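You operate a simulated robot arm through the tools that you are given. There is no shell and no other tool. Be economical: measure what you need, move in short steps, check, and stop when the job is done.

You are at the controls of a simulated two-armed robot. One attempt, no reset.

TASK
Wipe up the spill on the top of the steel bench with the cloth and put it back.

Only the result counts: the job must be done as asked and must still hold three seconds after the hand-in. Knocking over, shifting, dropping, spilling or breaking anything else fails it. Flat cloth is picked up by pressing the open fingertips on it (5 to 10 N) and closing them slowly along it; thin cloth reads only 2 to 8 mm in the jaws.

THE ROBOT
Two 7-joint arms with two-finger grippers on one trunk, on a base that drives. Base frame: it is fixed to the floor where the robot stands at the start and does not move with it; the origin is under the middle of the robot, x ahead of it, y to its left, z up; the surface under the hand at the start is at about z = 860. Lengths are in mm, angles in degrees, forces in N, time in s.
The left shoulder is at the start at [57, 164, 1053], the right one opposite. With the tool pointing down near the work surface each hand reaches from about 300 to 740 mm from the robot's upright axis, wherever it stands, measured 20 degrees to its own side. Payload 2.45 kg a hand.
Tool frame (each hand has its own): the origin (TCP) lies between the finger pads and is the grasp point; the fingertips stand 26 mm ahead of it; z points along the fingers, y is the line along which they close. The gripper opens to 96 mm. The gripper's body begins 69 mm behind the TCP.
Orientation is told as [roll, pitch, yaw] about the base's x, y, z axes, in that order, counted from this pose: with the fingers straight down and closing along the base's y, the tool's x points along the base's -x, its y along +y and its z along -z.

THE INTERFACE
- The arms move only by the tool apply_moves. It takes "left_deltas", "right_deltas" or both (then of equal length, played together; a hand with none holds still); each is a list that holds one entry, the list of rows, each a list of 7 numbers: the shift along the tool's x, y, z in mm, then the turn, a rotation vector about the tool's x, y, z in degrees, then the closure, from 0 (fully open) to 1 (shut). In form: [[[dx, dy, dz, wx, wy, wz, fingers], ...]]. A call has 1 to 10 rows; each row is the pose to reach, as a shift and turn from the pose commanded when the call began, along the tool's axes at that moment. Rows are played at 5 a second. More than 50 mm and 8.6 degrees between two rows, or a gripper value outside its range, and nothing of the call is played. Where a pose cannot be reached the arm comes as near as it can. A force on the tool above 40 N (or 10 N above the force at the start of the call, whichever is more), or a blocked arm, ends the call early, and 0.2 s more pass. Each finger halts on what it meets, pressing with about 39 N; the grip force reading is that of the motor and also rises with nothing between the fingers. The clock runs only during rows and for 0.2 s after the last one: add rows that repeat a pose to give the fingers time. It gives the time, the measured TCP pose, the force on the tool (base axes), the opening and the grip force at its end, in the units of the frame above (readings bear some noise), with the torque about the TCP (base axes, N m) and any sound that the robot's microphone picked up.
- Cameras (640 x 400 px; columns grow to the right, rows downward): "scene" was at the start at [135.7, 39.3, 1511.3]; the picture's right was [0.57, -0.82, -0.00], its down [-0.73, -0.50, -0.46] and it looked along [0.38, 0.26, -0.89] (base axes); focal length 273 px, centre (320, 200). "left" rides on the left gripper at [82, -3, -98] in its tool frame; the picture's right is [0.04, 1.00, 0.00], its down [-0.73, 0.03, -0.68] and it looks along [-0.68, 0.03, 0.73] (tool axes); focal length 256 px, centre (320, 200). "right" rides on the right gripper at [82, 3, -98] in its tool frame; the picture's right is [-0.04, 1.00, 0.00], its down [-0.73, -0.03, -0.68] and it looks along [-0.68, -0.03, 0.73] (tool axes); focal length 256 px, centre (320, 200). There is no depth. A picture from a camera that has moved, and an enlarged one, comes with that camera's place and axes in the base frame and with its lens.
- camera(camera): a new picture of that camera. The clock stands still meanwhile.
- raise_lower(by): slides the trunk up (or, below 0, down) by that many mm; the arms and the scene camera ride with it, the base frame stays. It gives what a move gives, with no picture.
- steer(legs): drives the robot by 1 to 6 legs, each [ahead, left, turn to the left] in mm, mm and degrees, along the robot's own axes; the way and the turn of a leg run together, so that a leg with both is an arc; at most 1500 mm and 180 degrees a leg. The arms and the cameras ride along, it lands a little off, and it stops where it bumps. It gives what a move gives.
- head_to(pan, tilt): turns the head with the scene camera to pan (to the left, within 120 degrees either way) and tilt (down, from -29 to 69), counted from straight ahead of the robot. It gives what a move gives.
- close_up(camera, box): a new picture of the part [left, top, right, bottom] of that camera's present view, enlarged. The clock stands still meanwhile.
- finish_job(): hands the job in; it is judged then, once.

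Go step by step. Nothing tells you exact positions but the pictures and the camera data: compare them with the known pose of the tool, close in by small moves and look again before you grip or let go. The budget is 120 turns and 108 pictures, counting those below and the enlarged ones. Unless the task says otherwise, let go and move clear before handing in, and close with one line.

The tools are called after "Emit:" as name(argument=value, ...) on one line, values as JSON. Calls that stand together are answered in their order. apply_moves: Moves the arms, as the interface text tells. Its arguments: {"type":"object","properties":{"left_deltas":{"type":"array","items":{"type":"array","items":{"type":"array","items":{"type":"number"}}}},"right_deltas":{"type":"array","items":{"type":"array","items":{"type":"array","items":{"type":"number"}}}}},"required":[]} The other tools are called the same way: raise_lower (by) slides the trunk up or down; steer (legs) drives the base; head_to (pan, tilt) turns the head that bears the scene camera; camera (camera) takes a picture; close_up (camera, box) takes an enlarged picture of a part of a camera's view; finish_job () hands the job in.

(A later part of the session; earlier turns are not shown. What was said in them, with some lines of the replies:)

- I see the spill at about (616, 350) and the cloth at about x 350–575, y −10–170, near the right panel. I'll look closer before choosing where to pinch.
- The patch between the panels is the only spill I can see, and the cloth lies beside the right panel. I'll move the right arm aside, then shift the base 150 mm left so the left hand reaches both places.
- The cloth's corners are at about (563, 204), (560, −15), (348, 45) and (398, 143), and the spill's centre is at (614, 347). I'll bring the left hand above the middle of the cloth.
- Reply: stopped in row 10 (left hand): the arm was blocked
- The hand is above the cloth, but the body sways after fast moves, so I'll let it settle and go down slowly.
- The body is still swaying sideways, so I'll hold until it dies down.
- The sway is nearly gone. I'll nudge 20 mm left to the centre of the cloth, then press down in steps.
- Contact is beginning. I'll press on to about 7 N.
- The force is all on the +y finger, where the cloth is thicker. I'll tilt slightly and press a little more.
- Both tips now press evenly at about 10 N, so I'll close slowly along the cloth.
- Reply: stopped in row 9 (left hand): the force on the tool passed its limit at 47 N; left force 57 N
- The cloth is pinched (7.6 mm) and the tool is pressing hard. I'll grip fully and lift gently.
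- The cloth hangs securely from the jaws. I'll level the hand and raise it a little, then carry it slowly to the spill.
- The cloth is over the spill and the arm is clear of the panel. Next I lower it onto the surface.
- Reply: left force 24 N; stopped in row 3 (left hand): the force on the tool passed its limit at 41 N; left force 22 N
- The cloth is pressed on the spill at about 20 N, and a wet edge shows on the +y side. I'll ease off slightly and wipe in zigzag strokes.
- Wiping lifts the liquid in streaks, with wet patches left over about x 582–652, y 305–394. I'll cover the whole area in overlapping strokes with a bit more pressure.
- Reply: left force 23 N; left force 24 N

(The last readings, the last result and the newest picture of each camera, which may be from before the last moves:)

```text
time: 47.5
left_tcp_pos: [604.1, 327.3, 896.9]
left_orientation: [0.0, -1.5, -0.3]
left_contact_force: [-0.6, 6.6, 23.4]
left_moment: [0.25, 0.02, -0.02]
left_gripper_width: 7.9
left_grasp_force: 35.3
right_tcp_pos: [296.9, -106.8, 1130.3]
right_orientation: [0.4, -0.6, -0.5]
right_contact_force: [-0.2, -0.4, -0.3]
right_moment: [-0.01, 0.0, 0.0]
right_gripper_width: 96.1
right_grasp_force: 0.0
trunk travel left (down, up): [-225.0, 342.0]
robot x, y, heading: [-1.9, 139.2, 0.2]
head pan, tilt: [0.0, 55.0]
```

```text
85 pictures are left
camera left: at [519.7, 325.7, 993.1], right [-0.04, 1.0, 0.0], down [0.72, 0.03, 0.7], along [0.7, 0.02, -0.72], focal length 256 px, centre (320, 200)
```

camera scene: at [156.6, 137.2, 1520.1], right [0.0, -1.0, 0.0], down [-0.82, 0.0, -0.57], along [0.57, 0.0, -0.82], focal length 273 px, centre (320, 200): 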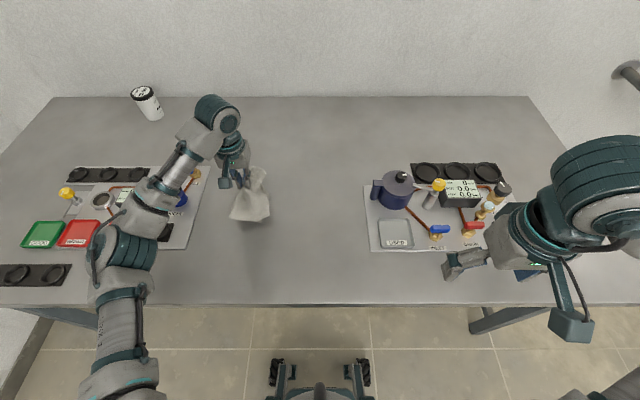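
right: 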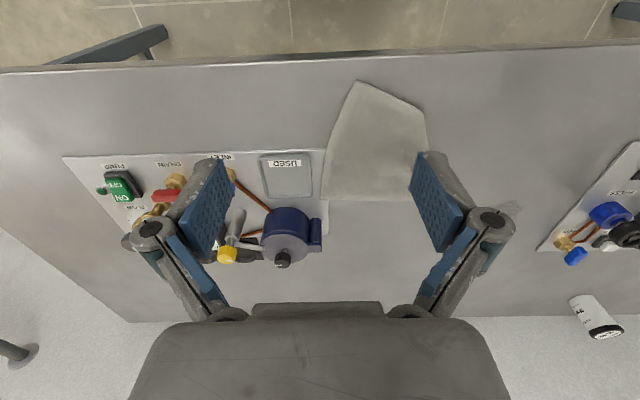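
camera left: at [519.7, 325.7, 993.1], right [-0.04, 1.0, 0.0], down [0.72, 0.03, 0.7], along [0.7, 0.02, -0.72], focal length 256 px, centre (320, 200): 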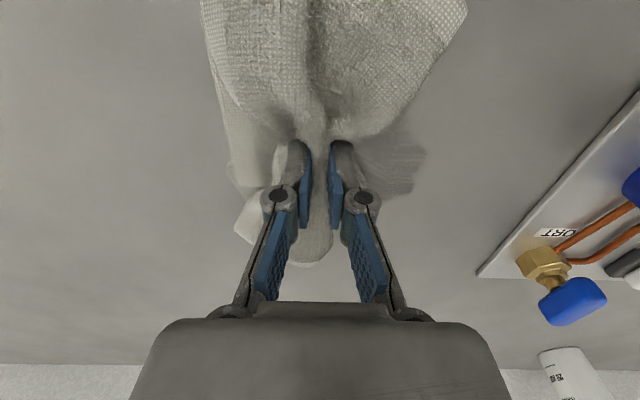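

It's getting lighter, so I'll keep wiping: the near lines, then all the way across again.

Emit:
apply_moves(left_deltas=[[[0, 0, 0, 0, 0, 0, 1], [0, -22, 0, 0, 0, 0, 1], [12, -25, 0, 0, 0, 0, 1], [14, -5, 0, 0, 0, 0, 1], [14, 17, 0, 0, 0, 0, 1], [14, 39, 0, 0, 0, 0, 1], [14, 60, 0, 0, 0, 0, 1], [24, 68, 0, 0, 0, 0, 1], [28, 50, 0, 0, 0, 0, 1], [28, 28, 0, 0, 0, 0, 1]]])

Emit:
apply_moves(left_deltas=[[[0, -22, 0, 0, 0, 0, 1], [0, -45, 0, 0, 0, 0, 1], [-22, -48, 0, 0, 0, 0, 1], [-22, -25, 0, 0, 0, 0, 1], [-22, 0, 0, 0, 0, 0, 1], [-22, 22, 0, 0, 0, 0, 1], [-22, 40, 0, 0, 0, 0, 1], [-36, 40, 0, 0, 0, 0, 1], [-36, 18, 0, 0, 0, 0, 1], [-36, -5, 0, 0, 0, 0, 1]]])

Emit:
apply_moves(left_deltas=[[[0, -22, 0, 0, 0, 0, 1], [0, -40, 0, 0, 0, 0, 1], [-16, -40, 0, 0, 0, 0, 1], [-16, -18, 0, 0, 0, 0, 1], [-16, 5, 0, 0, 0, 0, 1], [-16, 28, 0, 0, 0, 0, 1], [-16, 48, 0, 0, 0, 0, 1], [-32, 48, 0, 0, 0, 0, 1], [-32, 25, 0, 0, 0, 0, 1], [-32, 2, 0, 0, 0, 0, 1]]])

Emit:
camera(camera="left")

```text
time: 49.6
left_tcp_pos: [575.1, 359.7, 897.3]
left_orientation: [-0.2, -1.5, -0.2]
left_contact_force: [-1.0, 8.1, 27.5]
left_moment: [0.28, 0.04, 0.02]
left_gripper_width: 7.9
left_grasp_force: 36.5
right_tcp_pos: [295.2, -103.8, 1131.8]
right_orientation: [0.1, -0.7, -0.4]
right_contact_force: [0.1, 0.7, -0.3]
right_moment: [0.06, 0.02, -0.03]
right_gripper_width: 96.3
right_grasp_force: 0.2
trunk travel left (down, up): [-225.0, 342.0]
robot x, y, heading: [1.2, 137.4, 0.1]
head pan, tilt: [0.0, 55.0]
```

```text
time: 51.9
left_tcp_pos: [609.3, 354.7, 896.5]
left_orientation: [-0.1, -1.7, -0.1]
left_contact_force: [-2.0, 7.6, 25.3]
left_moment: [0.25, 0.03, -0.01]
left_gripper_width: 8.0
left_grasp_force: 35.9
right_tcp_pos: [297.5, -104.9, 1131.5]
right_orientation: [0.2, -0.8, -0.6]
right_contact_force: [-0.5, 0.1, -0.4]
right_moment: [0.0, -0.02, 0.05]
right_gripper_width: 96.0
right_grasp_force: 0.1
trunk travel left (down, up): [-225.0, 342.0]
robot x, y, heading: [2.0, 136.9, -0.2]
head pan, tilt: [0.0, 55.0]
```

```text
time: 54.0
left_tcp_pos: [642.0, 353.6, 896.4]
left_orientation: [-0.1, -1.6, -0.3]
left_contact_force: [-0.1, 5.8, 20.8]
left_moment: [0.24, 0.04, -0.02]
left_gripper_width: 7.8
left_grasp_force: 36.5
right_tcp_pos: [296.9, -104.4, 1131.3]
right_orientation: [0.2, -0.8, -0.5]
right_contact_force: [0.0, 0.0, -0.3]
right_moment: [0.0, -0.03, 0.0]
right_gripper_width: 96.1
right_grasp_force: 0.1
trunk travel left (down, up): [-225.0, 342.0]
robot x, y, heading: [0.8, 138.0, -0.2]
head pan, tilt: [0.0, 55.0]
```

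```text
84 pictures are left
camera left: at [557.0, 352.8, 993.1], right [-0.04, 1.0, 0.0], down [0.71, 0.03, 0.7], along [0.7, 0.02, -0.71], focal length 256 px, centre (320, 200)
```

left: 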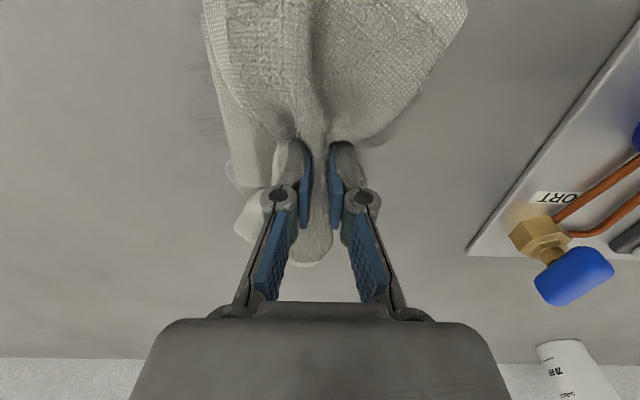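

Most of the wet marks are gone. I'll do a cross-direction pass to clear the streaks.

Emit:
apply_moves(left_deltas=[[[0, 20, 0, 0, 0, 0, 1], [0, 40, 0, 0, 0, 0, 1], [22, 40, 0, 0, 0, 0, 1], [45, 40, 0, 0, 0, 0, 1], [68, 40, 0, 0, 0, 0, 1], [68, 22, 0, 0, 0, 0, 1], [45, 22, 0, 0, 0, 0, 1], [22, 22, 0, 0, 0, 0, 1], [0, 22, 0, 0, 0, 0, 1], [0, 5, 0, 0, 0, 0, 1]]])

Emit:
apply_moves(left_deltas=[[[22, 0, 0, 0, 0, 0, 1], [45, 0, 0, 0, 0, 0, 1], [68, 0, 0, 0, 0, 0, 1], [68, -18, 0, 0, 0, 0, 1], [45, -18, 0, 0, 0, 0, 1], [22, -18, 0, 0, 0, 0, 1], [0, -18, 0, 0, 0, 0, 1], [0, -36, 0, 0, 0, 0, 1], [22, -36, 0, 0, 0, 0, 1], [45, -36, 0, 0, 0, 0, 1]]])

Emit:
apply_moves(left_deltas=[[[23, 0, 0, 0, 0, 0, 1], [23, -17, 0, 0, 0, 0, 1], [0, -17, 0, 0, 0, 0, 1], [-22, -17, 0, 0, 0, 0, 1], [-45, -17, 0, 0, 0, 0, 1], [-45, -35, 0, 0, 0, 0, 1], [-22, -35, 0, 0, 0, 0, 1], [0, -35, 0, 0, 0, 0, 1], [20, -35, 0, 0, 0, 0, 1], [20, -50, 0, 0, 0, 0, 1]]])

Emit:
apply_moves(left_deltas=[[[0, 0, -10, 0, 0, 0, 1], [0, 0, -30, 0, 0, 0, 1], [0, -15, -60, 0, 0, 0, 1], [0, -40, -80, 0, 0, 0, 1], [0, -70, -90, 0, 0, 0, 1], [0, -100, -90, 0, 0, 0, 1], [0, -120, -90, 0, 0, 0, 1], [0, -130, -90, 0, 0, 0, 1], [0, -130, -90, 0, 0, 0, 1], [0, -130, -90, 0, 0, 0, 1]]])

Emit:
camera(camera="scene")

Emit:
camera(camera="left")

```text
time: 56.2
left_tcp_pos: [642.5, 360.5, 896.8]
left_orientation: [-0.1, -1.5, -0.2]
left_contact_force: [1.6, 6.4, 20.2]
left_moment: [0.2, -0.03, 0.02]
left_gripper_width: 8.1
left_grasp_force: 36.1
right_tcp_pos: [297.0, -103.5, 1130.8]
right_orientation: [0.2, -0.7, -0.5]
right_contact_force: [0.7, -1.0, 0.0]
right_moment: [0.02, 0.0, -0.03]
right_gripper_width: 96.4
right_grasp_force: 0.2
trunk travel left (down, up): [-225.0, 342.0]
robot x, y, heading: [2.6, 139.6, -0.1]
head pan, tilt: [0.0, 55.0]
```

```text
time: 58.5
left_tcp_pos: [597.0, 320.6, 897.8]
left_orientation: [-0.1, -1.7, -0.3]
left_contact_force: [5.5, 0.6, 22.0]
left_moment: [0.04, -0.18, 0.04]
left_gripper_width: 7.9
left_grasp_force: 36.1
right_tcp_pos: [296.9, -106.8, 1131.5]
right_orientation: [0.2, -0.7, -0.5]
right_contact_force: [0.3, -0.1, 0.2]
right_moment: [0.0, 0.01, 0.0]
right_gripper_width: 96.5
right_grasp_force: 0.0
trunk travel left (down, up): [-225.0, 342.0]
robot x, y, heading: [-2.4, 138.0, -0.0]
head pan, tilt: [0.0, 55.0]
```

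```text
time: 60.6
left_tcp_pos: [576.2, 274.8, 896.9]
left_orientation: [-0.1, -1.5, -0.2]
left_contact_force: [-1.6, 4.5, 16.9]
left_moment: [0.17, 0.04, 0.02]
left_gripper_width: 7.9
left_grasp_force: 36.3
right_tcp_pos: [296.8, -104.1, 1131.3]
right_orientation: [0.2, -0.7, -0.5]
right_contact_force: [0.0, -0.2, 0.2]
right_moment: [0.01, 0.01, 0.02]
right_gripper_width: 96.1
right_grasp_force: 0.1
trunk travel left (down, up): [-225.0, 342.0]
robot x, y, heading: [-1.2, 136.1, -0.0]
head pan, tilt: [0.0, 55.0]
```

```text
time: 62.9
left_tcp_pos: [574.8, 145.5, 984.4]
left_orientation: [-0.1, -1.5, -0.3]
left_contact_force: [-0.5, 0.5, -0.2]
left_moment: [0.04, 0.03, 0.02]
left_gripper_width: 8.0
left_grasp_force: 35.9
right_tcp_pos: [297.6, -105.4, 1131.7]
right_orientation: [0.3, -0.6, -0.6]
right_contact_force: [0.1, -0.6, -0.4]
right_moment: [-0.01, -0.03, 0.0]
right_gripper_width: 96.2
right_grasp_force: 0.0
trunk travel left (down, up): [-225.0, 342.0]
robot x, y, heading: [3.1, 138.4, -0.1]
head pan, tilt: [0.0, 55.0]
```

```text
83 pictures are left
camera scene: at [156.7, 135.3, 1520.1], right [0.0, -1.0, 0.0], down [-0.82, 0.0, -0.57], along [0.57, 0.0, -0.82], focal length 273 px, centre (320, 200)
```

scene: 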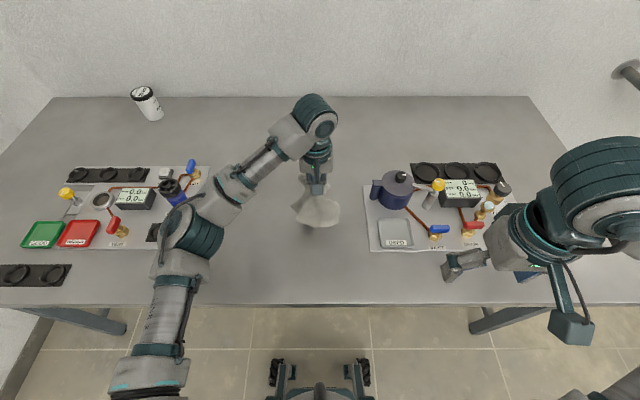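

```text
82 pictures are left
camera left: at [492.2, 143.1, 1081.4], right [-0.03, 1.0, 0.0], down [0.72, 0.03, 0.7], along [0.7, 0.02, -0.72], focal length 256 px, centre (320, 200)
```

left: 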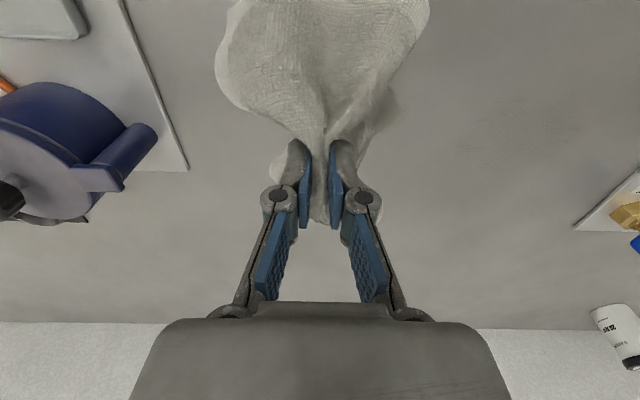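

Emit:
close_up(camera="left", box=[400, 60, 600, 200])

Emit:
close_up(camera="scene", box=[205, 150, 305, 230])

```text
2.86 times, centred on (500, 130) of left
camera zoom: at [492.2, 143.1, 1081.4], right [-0.03, 1.0, 0.0], down [0.72, 0.03, 0.7], along [0.7, 0.02, -0.72], focal length 731 px, centre (-194, 400)
```

zoom: 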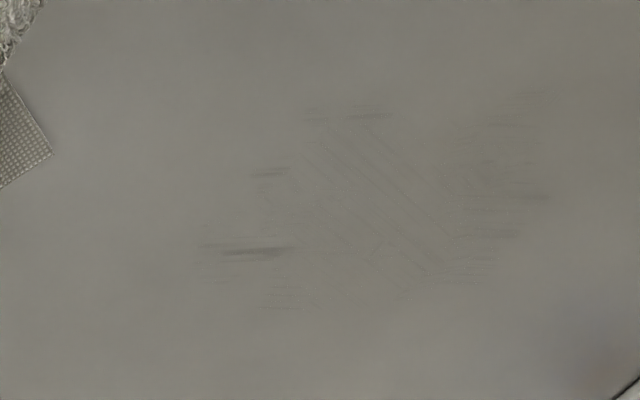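

```text
5.00 times, centred on (255, 190) of scene
camera zoom: at [156.7, 135.3, 1520.1], right [0.0, -1.0, 0.0], down [-0.82, 0.0, -0.57], along [0.57, 0.0, -0.82], focal length 1366 px, centre (645, 250)
```

zoom: 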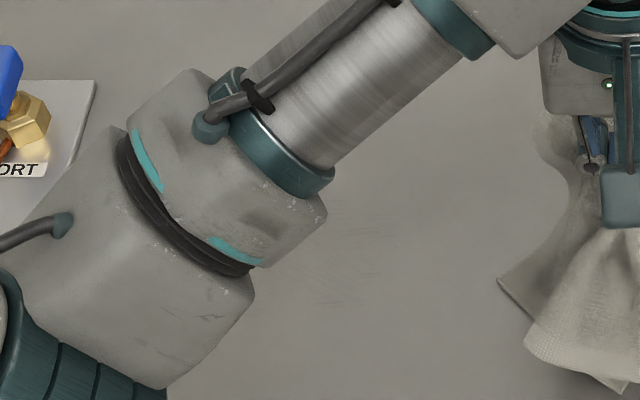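

Only faint streaks remain. I'll do one more dense pass over x 571–655, y 280–400.

Emit:
apply_moves(left_deltas=[[[-5, 10, 0, 0, 0, 0, 1], [-17, 30, 0, 0, 0, 0, 1], [-32, 55, 0, 0, 0, 0, 1], [-47, 82, 0, 0, 0, 0, 1], [-62, 108, 0, 0, 0, 0, 1], [-73, 127, 0, 0, 0, 0, 1], [-80, 138, 0, 0, 0, 0, 1], [-80, 138, 20, 0, 0, 0, 1], [-80, 138, 45, 0, 0, 0, 1], [-80, 138, 70, 0, 0, 0, 1]]])

Emit:
apply_moves(left_deltas=[[[0, 0, 10, 0, 0, 0, 1], [0, 0, 17, 0, 0, 0, 1], [0, 0, 19, 0, 0, 0, 1], [0, 0, 20, 0, 0, 0, 1], [0, 0, 20, 0, 0, 0, 1]]])

```text
time: 65.0
left_tcp_pos: [659.1, 280.8, 918.7]
left_orientation: [-0.1, -1.4, -0.3]
left_contact_force: [-0.2, -0.6, 0.6]
left_moment: [0.08, -0.01, -0.01]
left_gripper_width: 8.4
left_grasp_force: 36.2
right_tcp_pos: [298.6, -104.3, 1130.2]
right_orientation: [0.2, -0.7, -0.5]
right_contact_force: [0.1, -0.5, 0.2]
right_moment: [0.0, 0.04, 0.04]
right_gripper_width: 96.0
right_grasp_force: 0.0
trunk travel left (down, up): [-225.0, 342.0]
robot x, y, heading: [-0.2, 139.1, -0.0]
head pan, tilt: [0.0, 55.0]
```

```text
time: 66.2
left_tcp_pos: [659.4, 278.6, 899.6]
left_orientation: [-0.1, -1.7, -0.3]
left_contact_force: [1.6, -2.0, 17.5]
left_moment: [0.03, -0.15, 0.01]
left_gripper_width: 8.1
left_grasp_force: 36.0
right_tcp_pos: [296.1, -105.5, 1130.8]
right_orientation: [0.4, -0.7, -0.4]
right_contact_force: [-0.3, 0.1, 0.4]
right_moment: [0.01, 0.01, 0.01]
right_gripper_width: 96.2
right_grasp_force: 0.2
trunk travel left (down, up): [-225.0, 342.0]
robot x, y, heading: [-2.8, 136.3, -0.2]
head pan, tilt: [0.0, 55.0]
```

Emit:
apply_moves(left_deltas=[[[0, 25, 0, 0, 0, 0, 1], [0, 50, 0, 0, 0, 0, 1], [0, 75, 0, 0, 0, 0, 1], [0, 100, 0, 0, 0, 0, 1], [0, 122, 0, 0, 0, 0, 1], [12, 122, 0, 0, 0, 0, 1], [12, 98, 0, 0, 0, 0, 1], [12, 72, 0, 0, 0, 0, 1], [12, 46, 0, 0, 0, 0, 1], [12, 20, 0, 0, 0, 0, 1]]])

Emit:
apply_moves(left_deltas=[[[0, -20, 0, 0, 0, 0, 1], [12, -20, 0, 0, 0, 0, 1], [12, 5, 0, 0, 0, 0, 1], [12, 30, 0, 0, 0, 0, 1], [12, 55, 0, 0, 0, 0, 1], [12, 80, 0, 0, 0, 0, 1], [12, 102, 0, 0, 0, 0, 1], [24, 102, 0, 0, 0, 0, 1], [24, 77, 0, 0, 0, 0, 1], [24, 52, 0, 0, 0, 0, 1]]])

Emit:
apply_moves(left_deltas=[[[0, -25, 0, 0, 0, 0, 1], [0, -50, 0, 0, 0, 0, 1], [0, -72, 0, 0, 0, 0, 1], [12, -72, 0, 0, 0, 0, 1], [12, -47, 0, 0, 0, 0, 1], [12, -22, 0, 0, 0, 0, 1], [12, 3, 0, 0, 0, 0, 1], [12, 28, 0, 0, 0, 0, 1], [12, 50, 0, 0, 0, 0, 1], [24, 50, 0, 0, 0, 0, 1]]])

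Emit:
apply_moves(left_deltas=[[[0, -25, 0, 0, 0, 0, 1], [0, -50, 0, 0, 0, 0, 1], [0, -75, 0, 0, 0, 0, 1], [0, -100, 0, 0, 0, 0, 1], [12, -100, 0, 0, 0, 0, 1], [12, -75, 0, 0, 0, 0, 1], [12, -50, 0, 0, 0, 0, 1], [12, -25, 0, 0, 0, 0, 1], [12, 0, 0, 0, 0, 0, 1], [24, 0, 0, 0, 0, 0, 1]]])

Emit:
apply_moves(left_deltas=[[[0, -25, 0, 0, 0, 0, 1], [0, -50, 0, 0, 0, 0, 1], [0, -75, 0, 0, 0, 0, 1], [0, -100, 0, 0, 0, 0, 1], [0, -100, -10, 0, 0, 0, 1], [0, -110, -35, 0, 0, 0, 1], [0, -130, -65, 0, 0, 0, 1], [0, -160, -85, 0, 0, 0, 1], [0, -185, -90, 0, 0, 0, 1], [0, -200, -90, 0, 0, 0, 1]]])

Emit:
camera(camera="left")

```text
time: 68.5
left_tcp_pos: [643.3, 297.4, 899.3]
left_orientation: [-0.1, -1.6, -0.4]
left_contact_force: [-1.4, 9.1, 32.4]
left_moment: [0.35, -0.16, 0.04]
left_gripper_width: 7.7
left_grasp_force: 35.7
right_tcp_pos: [294.5, -106.0, 1131.0]
right_orientation: [0.3, -0.8, -0.5]
right_contact_force: [-0.1, -0.4, -0.6]
right_moment: [0.02, 0.01, 0.01]
right_gripper_width: 95.9
right_grasp_force: 0.1
trunk travel left (down, up): [-225.0, 342.0]
robot x, y, heading: [4.0, 138.6, -0.0]
head pan, tilt: [0.0, 55.0]
```

```text
time: 70.7
left_tcp_pos: [621.6, 352.3, 897.7]
left_orientation: [-0.1, -1.7, -0.1]
left_contact_force: [-1.1, 9.0, 31.6]
left_moment: [0.38, -0.14, 0.04]
left_gripper_width: 8.0
left_grasp_force: 35.6
right_tcp_pos: [295.3, -105.4, 1131.3]
right_orientation: [0.1, -0.7, -0.4]
right_contact_force: [-0.1, -0.4, -0.5]
right_moment: [-0.03, 0.03, 0.0]
right_gripper_width: 96.0
right_grasp_force: 0.0
trunk travel left (down, up): [-225.0, 342.0]
robot x, y, heading: [-1.3, 134.0, -0.0]
head pan, tilt: [0.0, 55.0]
```

```text
time: 72.8
left_tcp_pos: [597.4, 403.0, 899.9]
left_orientation: [-0.2, -1.8, -0.3]
left_contact_force: [7.1, -5.0, 29.3]
left_moment: [-0.07, -0.4, -0.01]
left_gripper_width: 8.3
left_grasp_force: 35.6
right_tcp_pos: [296.6, -104.0, 1130.2]
right_orientation: [0.3, -0.7, -0.5]
right_contact_force: [0.8, 0.5, 0.2]
right_moment: [0.0, -0.02, -0.02]
right_gripper_width: 95.9
right_grasp_force: 0.0
trunk travel left (down, up): [-225.0, 342.0]
robot x, y, heading: [-1.5, 136.2, -0.2]
head pan, tilt: [0.0, 55.0]
```

```text
time: 75.0
left_tcp_pos: [574.6, 404.8, 898.1]
left_orientation: [0.0, -1.9, -0.2]
left_contact_force: [11.1, -0.4, 36.8]
left_moment: [0.08, -0.54, -0.02]
left_gripper_width: 8.1
left_grasp_force: 35.5
right_tcp_pos: [296.9, -106.1, 1130.5]
right_orientation: [0.3, -0.8, -0.6]
right_contact_force: [-0.6, 0.0, -0.2]
right_moment: [0.02, 0.0, 0.0]
right_gripper_width: 95.8
right_grasp_force: 0.1
trunk travel left (down, up): [-225.0, 342.0]
robot x, y, heading: [0.6, 134.9, -0.2]
head pan, tilt: [0.0, 55.0]
```

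```text
time: 77.2
left_tcp_pos: [569.7, 201.0, 984.2]
left_orientation: [-0.1, -1.5, -0.3]
left_contact_force: [0.3, -0.3, -0.6]
left_moment: [0.03, -0.03, 0.01]
left_gripper_width: 8.0
left_grasp_force: 35.9
right_tcp_pos: [297.8, -105.6, 1129.8]
right_orientation: [0.3, -0.6, -0.5]
right_contact_force: [0.5, -0.7, -0.4]
right_moment: [-0.02, -0.01, -0.02]
right_gripper_width: 95.9
right_grasp_force: 0.1
trunk travel left (down, up): [-225.0, 342.0]
robot x, y, heading: [-1.3, 137.9, -0.3]
head pan, tilt: [0.0, 55.0]
```

```text
79 pictures are left
camera left: at [487.0, 199.9, 1080.5], right [-0.04, 1.0, 0.0], down [0.72, 0.03, 0.7], along [0.7, 0.02, -0.72], focal length 256 px, centre (320, 200)
```

left: 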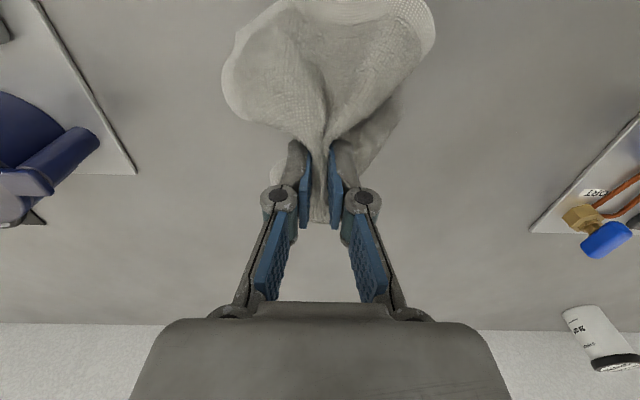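

Emit:
close_up(camera="left", box=[340, 30, 560, 200])

```text
2.35 times, centred on (450, 115) of left
camera zoom: at [487.0, 199.9, 1080.5], right [-0.04, 1.0, 0.0], down [0.72, 0.03, 0.7], along [0.7, 0.02, -0.72], focal length 602 px, centre (14, 400)
```

zoom: 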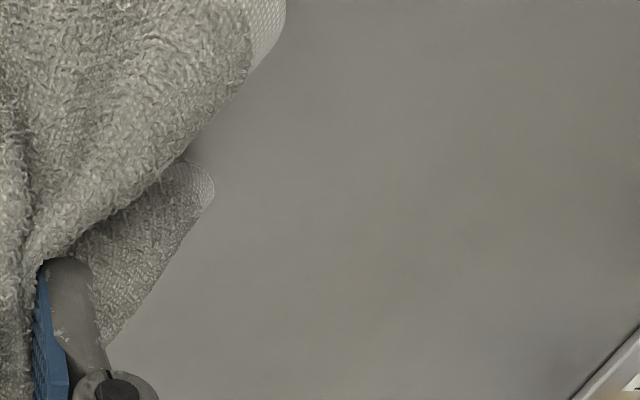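

The bench is clean. I'll carry the cloth back to where it was picked up, around (467, 90), and lower it.

Emit:
apply_moves(left_deltas=[[[5, -5, 0, 0, 0, 0, 1], [16, -17, 0, 0, 0, 0, 1], [32, -34, 0, 0, 0, 0, 1], [50, -53, 0, 0, 0, 0, 1], [68, -72, 0, 0, 0, 0, 1], [84, -90, 0, 0, 0, 0, 1], [96, -103, 0, 0, 0, 0, 1], [103, -110, 0, 0, 0, 0, 1], [103, -110, 0, 0, 0, 0, 1], [103, -110, 0, 0, 0, 0, 1]]])

Emit:
camera(camera="left")

Emit:
camera(camera="scene")

```text
time: 79.5
left_tcp_pos: [467.6, 92.8, 982.1]
left_orientation: [-0.1, -1.5, -0.3]
left_contact_force: [-0.7, 0.5, -0.1]
left_moment: [0.04, -0.04, 0.02]
left_gripper_width: 8.1
left_grasp_force: 36.1
right_tcp_pos: [298.4, -105.4, 1130.4]
right_orientation: [0.3, -0.6, -0.5]
right_contact_force: [-0.3, 0.1, -0.5]
right_moment: [0.04, 0.05, 0.01]
right_gripper_width: 96.1
right_grasp_force: 0.0
trunk travel left (down, up): [-225.0, 342.0]
robot x, y, heading: [-0.7, 139.2, -0.4]
head pan, tilt: [0.0, 55.0]
```

```text
77 pictures are left
camera left: at [384.0, 90.9, 1078.0], right [-0.03, 1.0, 0.0], down [0.72, 0.03, 0.7], along [0.7, 0.02, -0.72], focal length 256 px, centre (320, 200)
```

left: 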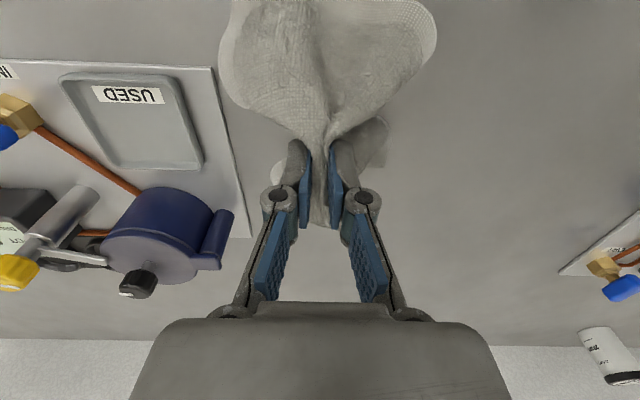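

```text
76 pictures are left
camera scene: at [156.3, 135.0, 1520.1], right [0.0, -1.0, 0.0], down [-0.82, 0.0, -0.57], along [0.57, 0.0, -0.82], focal length 273 px, centre (320, 200)
```

scene: 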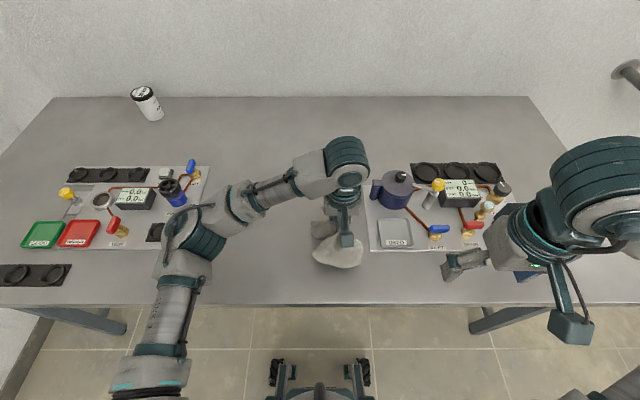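

Emit:
apply_moves(left_deltas=[[[0, 0, 12, 0, 0, 0, 1], [0, 0, 24, 0, 0, 0, 1], [0, 0, 36, 0, 0, 0, 1], [0, 0, 48, 0, 0, 0, 1], [0, 0, 58, 0, 0, 0, 1], [0, 0, 66, 0, 0, 0, 1], [0, 0, 72, 0, 0, 0, 1], [0, 0, 76, 0, 0, 0, 1], [0, 0, 76, 0, 0, 0, 1]]])

Emit:
close_up(camera="scene", box=[240, 150, 440, 300])

Emit:
camera(camera="left")

```text
time: 81.5
left_tcp_pos: [470.8, 91.4, 905.8]
left_orientation: [-0.1, -1.5, -0.3]
left_contact_force: [-0.8, 0.2, 2.1]
left_moment: [0.06, -0.02, 0.01]
left_gripper_width: 8.0
left_grasp_force: 35.7
right_tcp_pos: [298.6, -106.2, 1130.7]
right_orientation: [0.2, -0.6, -0.5]
right_contact_force: [-0.3, 0.0, -0.5]
right_moment: [-0.01, 0.02, -0.05]
right_gripper_width: 96.1
right_grasp_force: 0.0
trunk travel left (down, up): [-225.0, 342.0]
robot x, y, heading: [0.0, 140.5, -0.2]
head pan, tilt: [0.0, 55.0]
```

```text
2.67 times, centred on (340, 225) of scene
camera zoom: at [155.8, 135.2, 1520.2], right [0.0, -1.0, 0.0], down [-0.82, 0.0, -0.57], along [0.57, 0.0, -0.82], focal length 728 px, centre (267, 133)
```

zoom: 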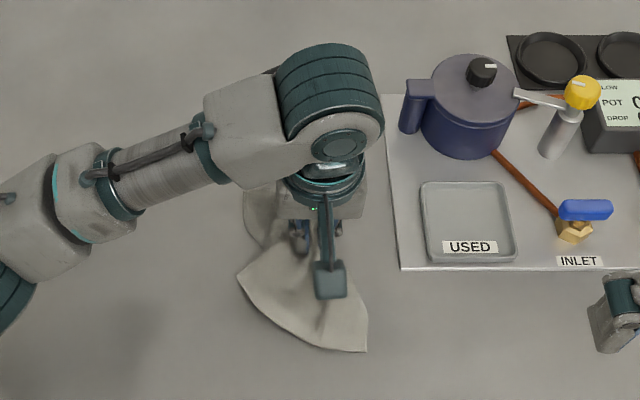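

```text
74 pictures are left
camera left: at [387.6, 90.9, 1002.2], right [-0.03, 1.0, 0.0], down [0.72, 0.03, 0.7], along [0.7, 0.02, -0.72], focal length 256 px, centre (320, 200)
```

left: 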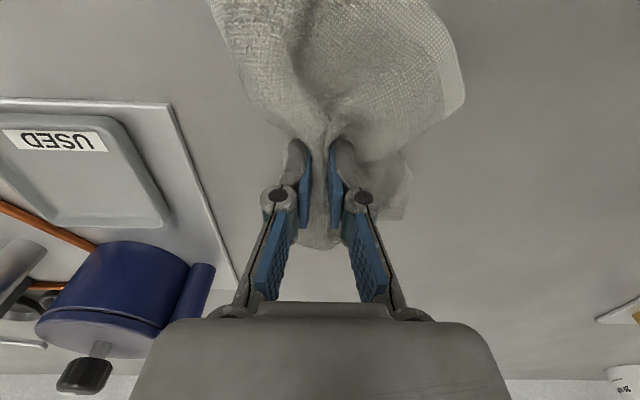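

The cloth is back on its original place, so I'll open slowly and retreat.

Emit:
apply_moves(left_deltas=[[[0, 0, 0, 0, 0, 0, 0.8], [0, 0, 0, 0, 0, 0, 0.6], [0, 0, 0, 0, 0, 0, 0.45], [0, 0, 0, 0, 0, 0, 0.3], [0, 0, 0, 0, 0, 0, 0.2], [0, 0, 0, 0, 0, 0, 0.2]]])

Emit:
camera(camera="left")

```text
time: 82.8
left_tcp_pos: [470.7, 91.9, 905.4]
left_orientation: [-0.2, -1.5, -0.3]
left_contact_force: [0.1, -1.5, -0.7]
left_moment: [-0.03, 0.02, 0.02]
left_gripper_width: 76.6
left_grasp_force: 0.1
right_tcp_pos: [299.1, -105.0, 1131.4]
right_orientation: [0.2, -0.6, -0.5]
right_contact_force: [0.0, 0.3, 0.4]
right_moment: [0.0, 0.01, 0.0]
right_gripper_width: 96.1
right_grasp_force: 0.1
trunk travel left (down, up): [-225.0, 342.0]
robot x, y, heading: [-2.2, 141.2, -0.1]
head pan, tilt: [0.0, 55.0]
```

```text
73 pictures are left
camera left: at [387.8, 90.8, 1002.1], right [-0.04, 1.0, 0.0], down [0.72, 0.03, 0.7], along [0.7, 0.02, -0.72], focal length 256 px, centre (320, 200)
```

left: 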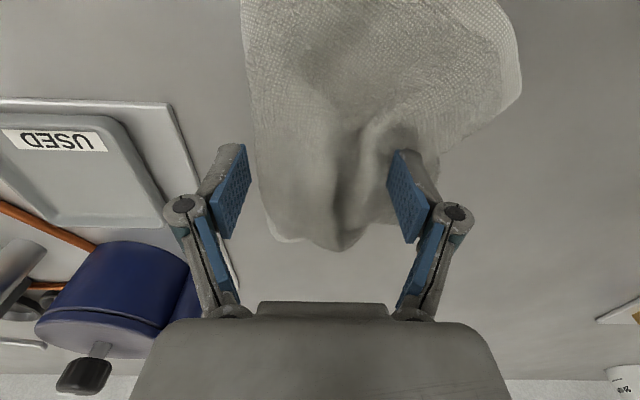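

Emit:
apply_moves(left_deltas=[[[0, 0, -8, 0, 0, 0, 0.2], [0, 0, -20, 0, 0, 0, 0.2], [0, 0, -40, 0, 0, 0, 0.2], [0, 0, -65, 0, 0, 0, 0.2], [0, 0, -90, 0, 0, 0, 0], [0, 0, -120, 0, 0, 0, 0], [0, 0, -145, 0, 0, 0, 0], [0, 0, -160, 0, 0, 0, 0], [0, 0, -170, 0, 0, 0, 0], [0, 0, -170, 0, 0, 0, 0]]])

Emit:
apply_moves(left_deltas=[[[5, 12, 0, 0, 0, 0, 0], [14, 36, 0, 0, 0, 0, 0], [24, 64, 0, 0, 0, 0, 0], [34, 92, 0, 0, 0, 0, 0], [44, 120, 0, 0, 0, 0, 0], [54, 148, 0, 0, 0, 0, 0], [64, 176, 0, 0, 0, 0, 0], [74, 204, 0, 0, 0, 0, 0], [80, 224, 0, 0, 0, 0, 0], [84, 234, 0, 0, 0, 0, 0]]])

Emit:
camera(camera="scene")

Emit:
close_up(camera="scene", box=[220, 150, 420, 300])

Emit:
camera(camera="left")

```text
time: 85.0
left_tcp_pos: [467.6, 93.3, 1077.0]
left_orientation: [-0.1, -1.5, -0.2]
left_contact_force: [-0.9, 0.1, 1.2]
left_moment: [0.0, -0.01, 0.0]
left_gripper_width: 96.2
left_grasp_force: 0.0
right_tcp_pos: [297.7, -105.7, 1130.5]
right_orientation: [0.3, -0.6, -0.6]
right_contact_force: [0.2, 0.0, 0.0]
right_moment: [0.0, 0.0, 0.03]
right_gripper_width: 95.9
right_grasp_force: 0.0
trunk travel left (down, up): [-225.0, 342.0]
robot x, y, heading: [-3.8, 139.6, 0.0]
head pan, tilt: [0.0, 55.0]
```

```text
time: 87.2
left_tcp_pos: [384.5, 330.3, 1072.6]
left_orientation: [-0.3, -1.5, -0.4]
left_contact_force: [0.6, 0.0, 0.5]
left_moment: [0.02, 0.01, -0.01]
left_gripper_width: 96.2
left_grasp_force: 0.0
right_tcp_pos: [297.7, -104.8, 1130.9]
right_orientation: [0.0, -0.6, -0.5]
right_contact_force: [0.4, -0.4, 0.8]
right_moment: [0.02, 0.03, -0.02]
right_gripper_width: 95.9
right_grasp_force: 0.1
trunk travel left (down, up): [-225.0, 342.0]
robot x, y, heading: [0.0, 135.7, -0.3]
head pan, tilt: [0.0, 55.0]
```

```text
72 pictures are left
camera scene: at [155.1, 138.4, 1520.3], right [0.0, -1.0, 0.0], down [-0.82, 0.0, -0.57], along [0.57, 0.0, -0.82], focal length 273 px, centre (320, 200)
```

scene: 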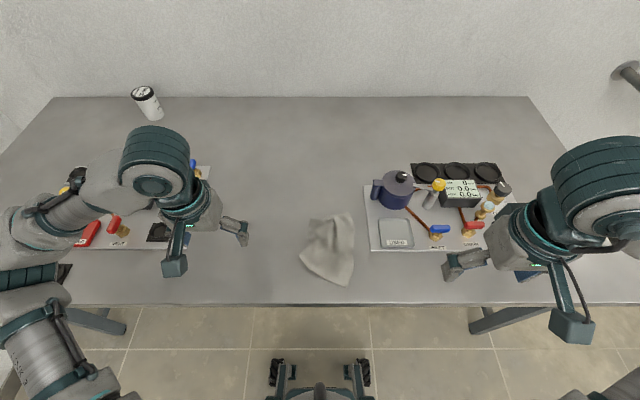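

```text
2.67 times, centred on (320, 225) of scene
camera zoom: at [155.1, 138.4, 1520.3], right [0.0, -1.0, 0.0], down [-0.82, 0.0, -0.57], along [0.57, 0.0, -0.82], focal length 728 px, centre (320, 133)
```

zoom: 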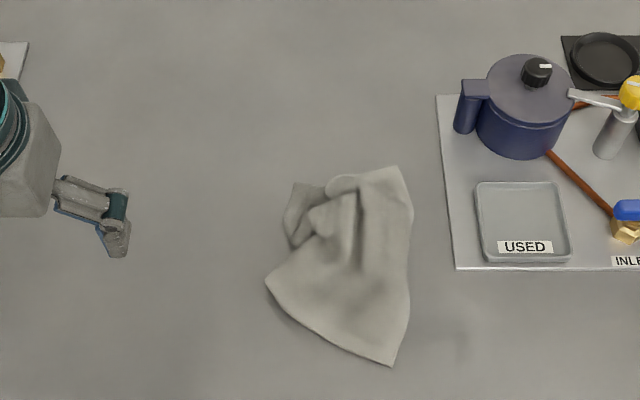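

```text
70 pictures are left
camera left: at [299.7, 329.5, 1169.2], right [-0.03, 1.0, 0.0], down [0.72, 0.03, 0.7], along [0.7, 0.02, -0.72], focal length 256 px, centre (320, 200)
```

left: 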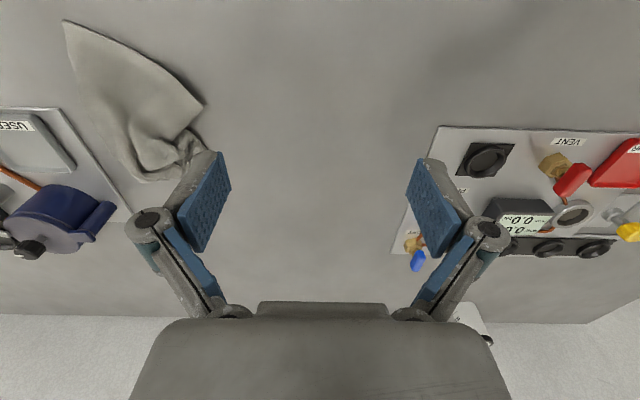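

The cloth lies within about 25 mm of where it was and the bench looks clear. One last close look at the spill area.

Emit:
close_up(camera="left", box=[230, 140, 410, 260])

Emit:
close_up(camera="scene", box=[200, 150, 310, 230])

```text
3.33 times, centred on (320, 200) of left
camera zoom: at [299.7, 329.5, 1169.2], right [-0.03, 1.0, 0.0], down [0.72, 0.03, 0.7], along [0.7, 0.02, -0.72], focal length 853 px, centre (320, 200)
```

zoom: 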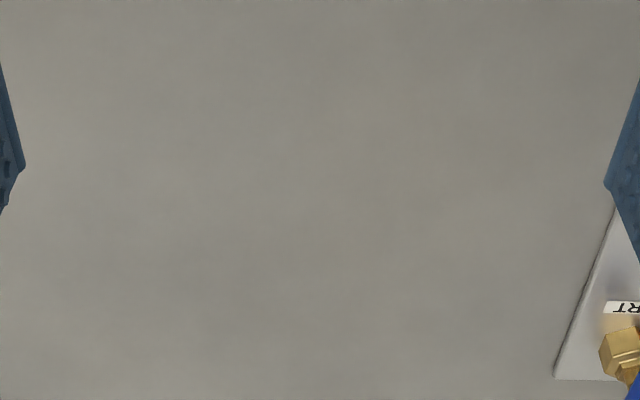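

```text
5.00 times, centred on (255, 190) of scene
camera zoom: at [155.1, 138.4, 1520.3], right [0.0, -1.0, 0.0], down [-0.82, 0.0, -0.57], along [0.57, 0.0, -0.82], focal length 1366 px, centre (645, 250)
```

zoom: 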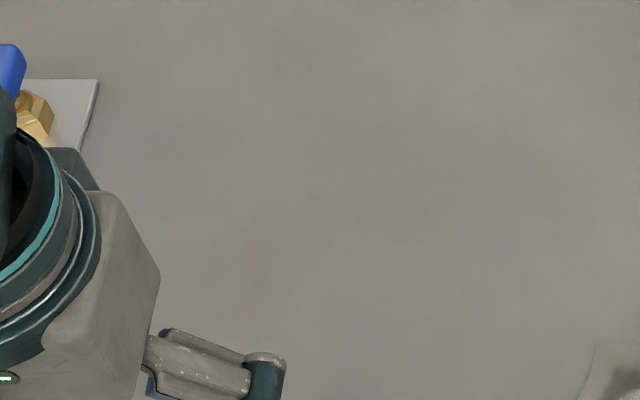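

The spill area is clean, the cloth is back in its place and both hands are clear, so I'm handing in.

Emit:
finish_job()

```text
The job is handed in.
```

I wiped up the spill and put the cloth back about 25 mm from where it started, a little more rumpled than before; nothing else on the bench looks disturbed in the pictures.
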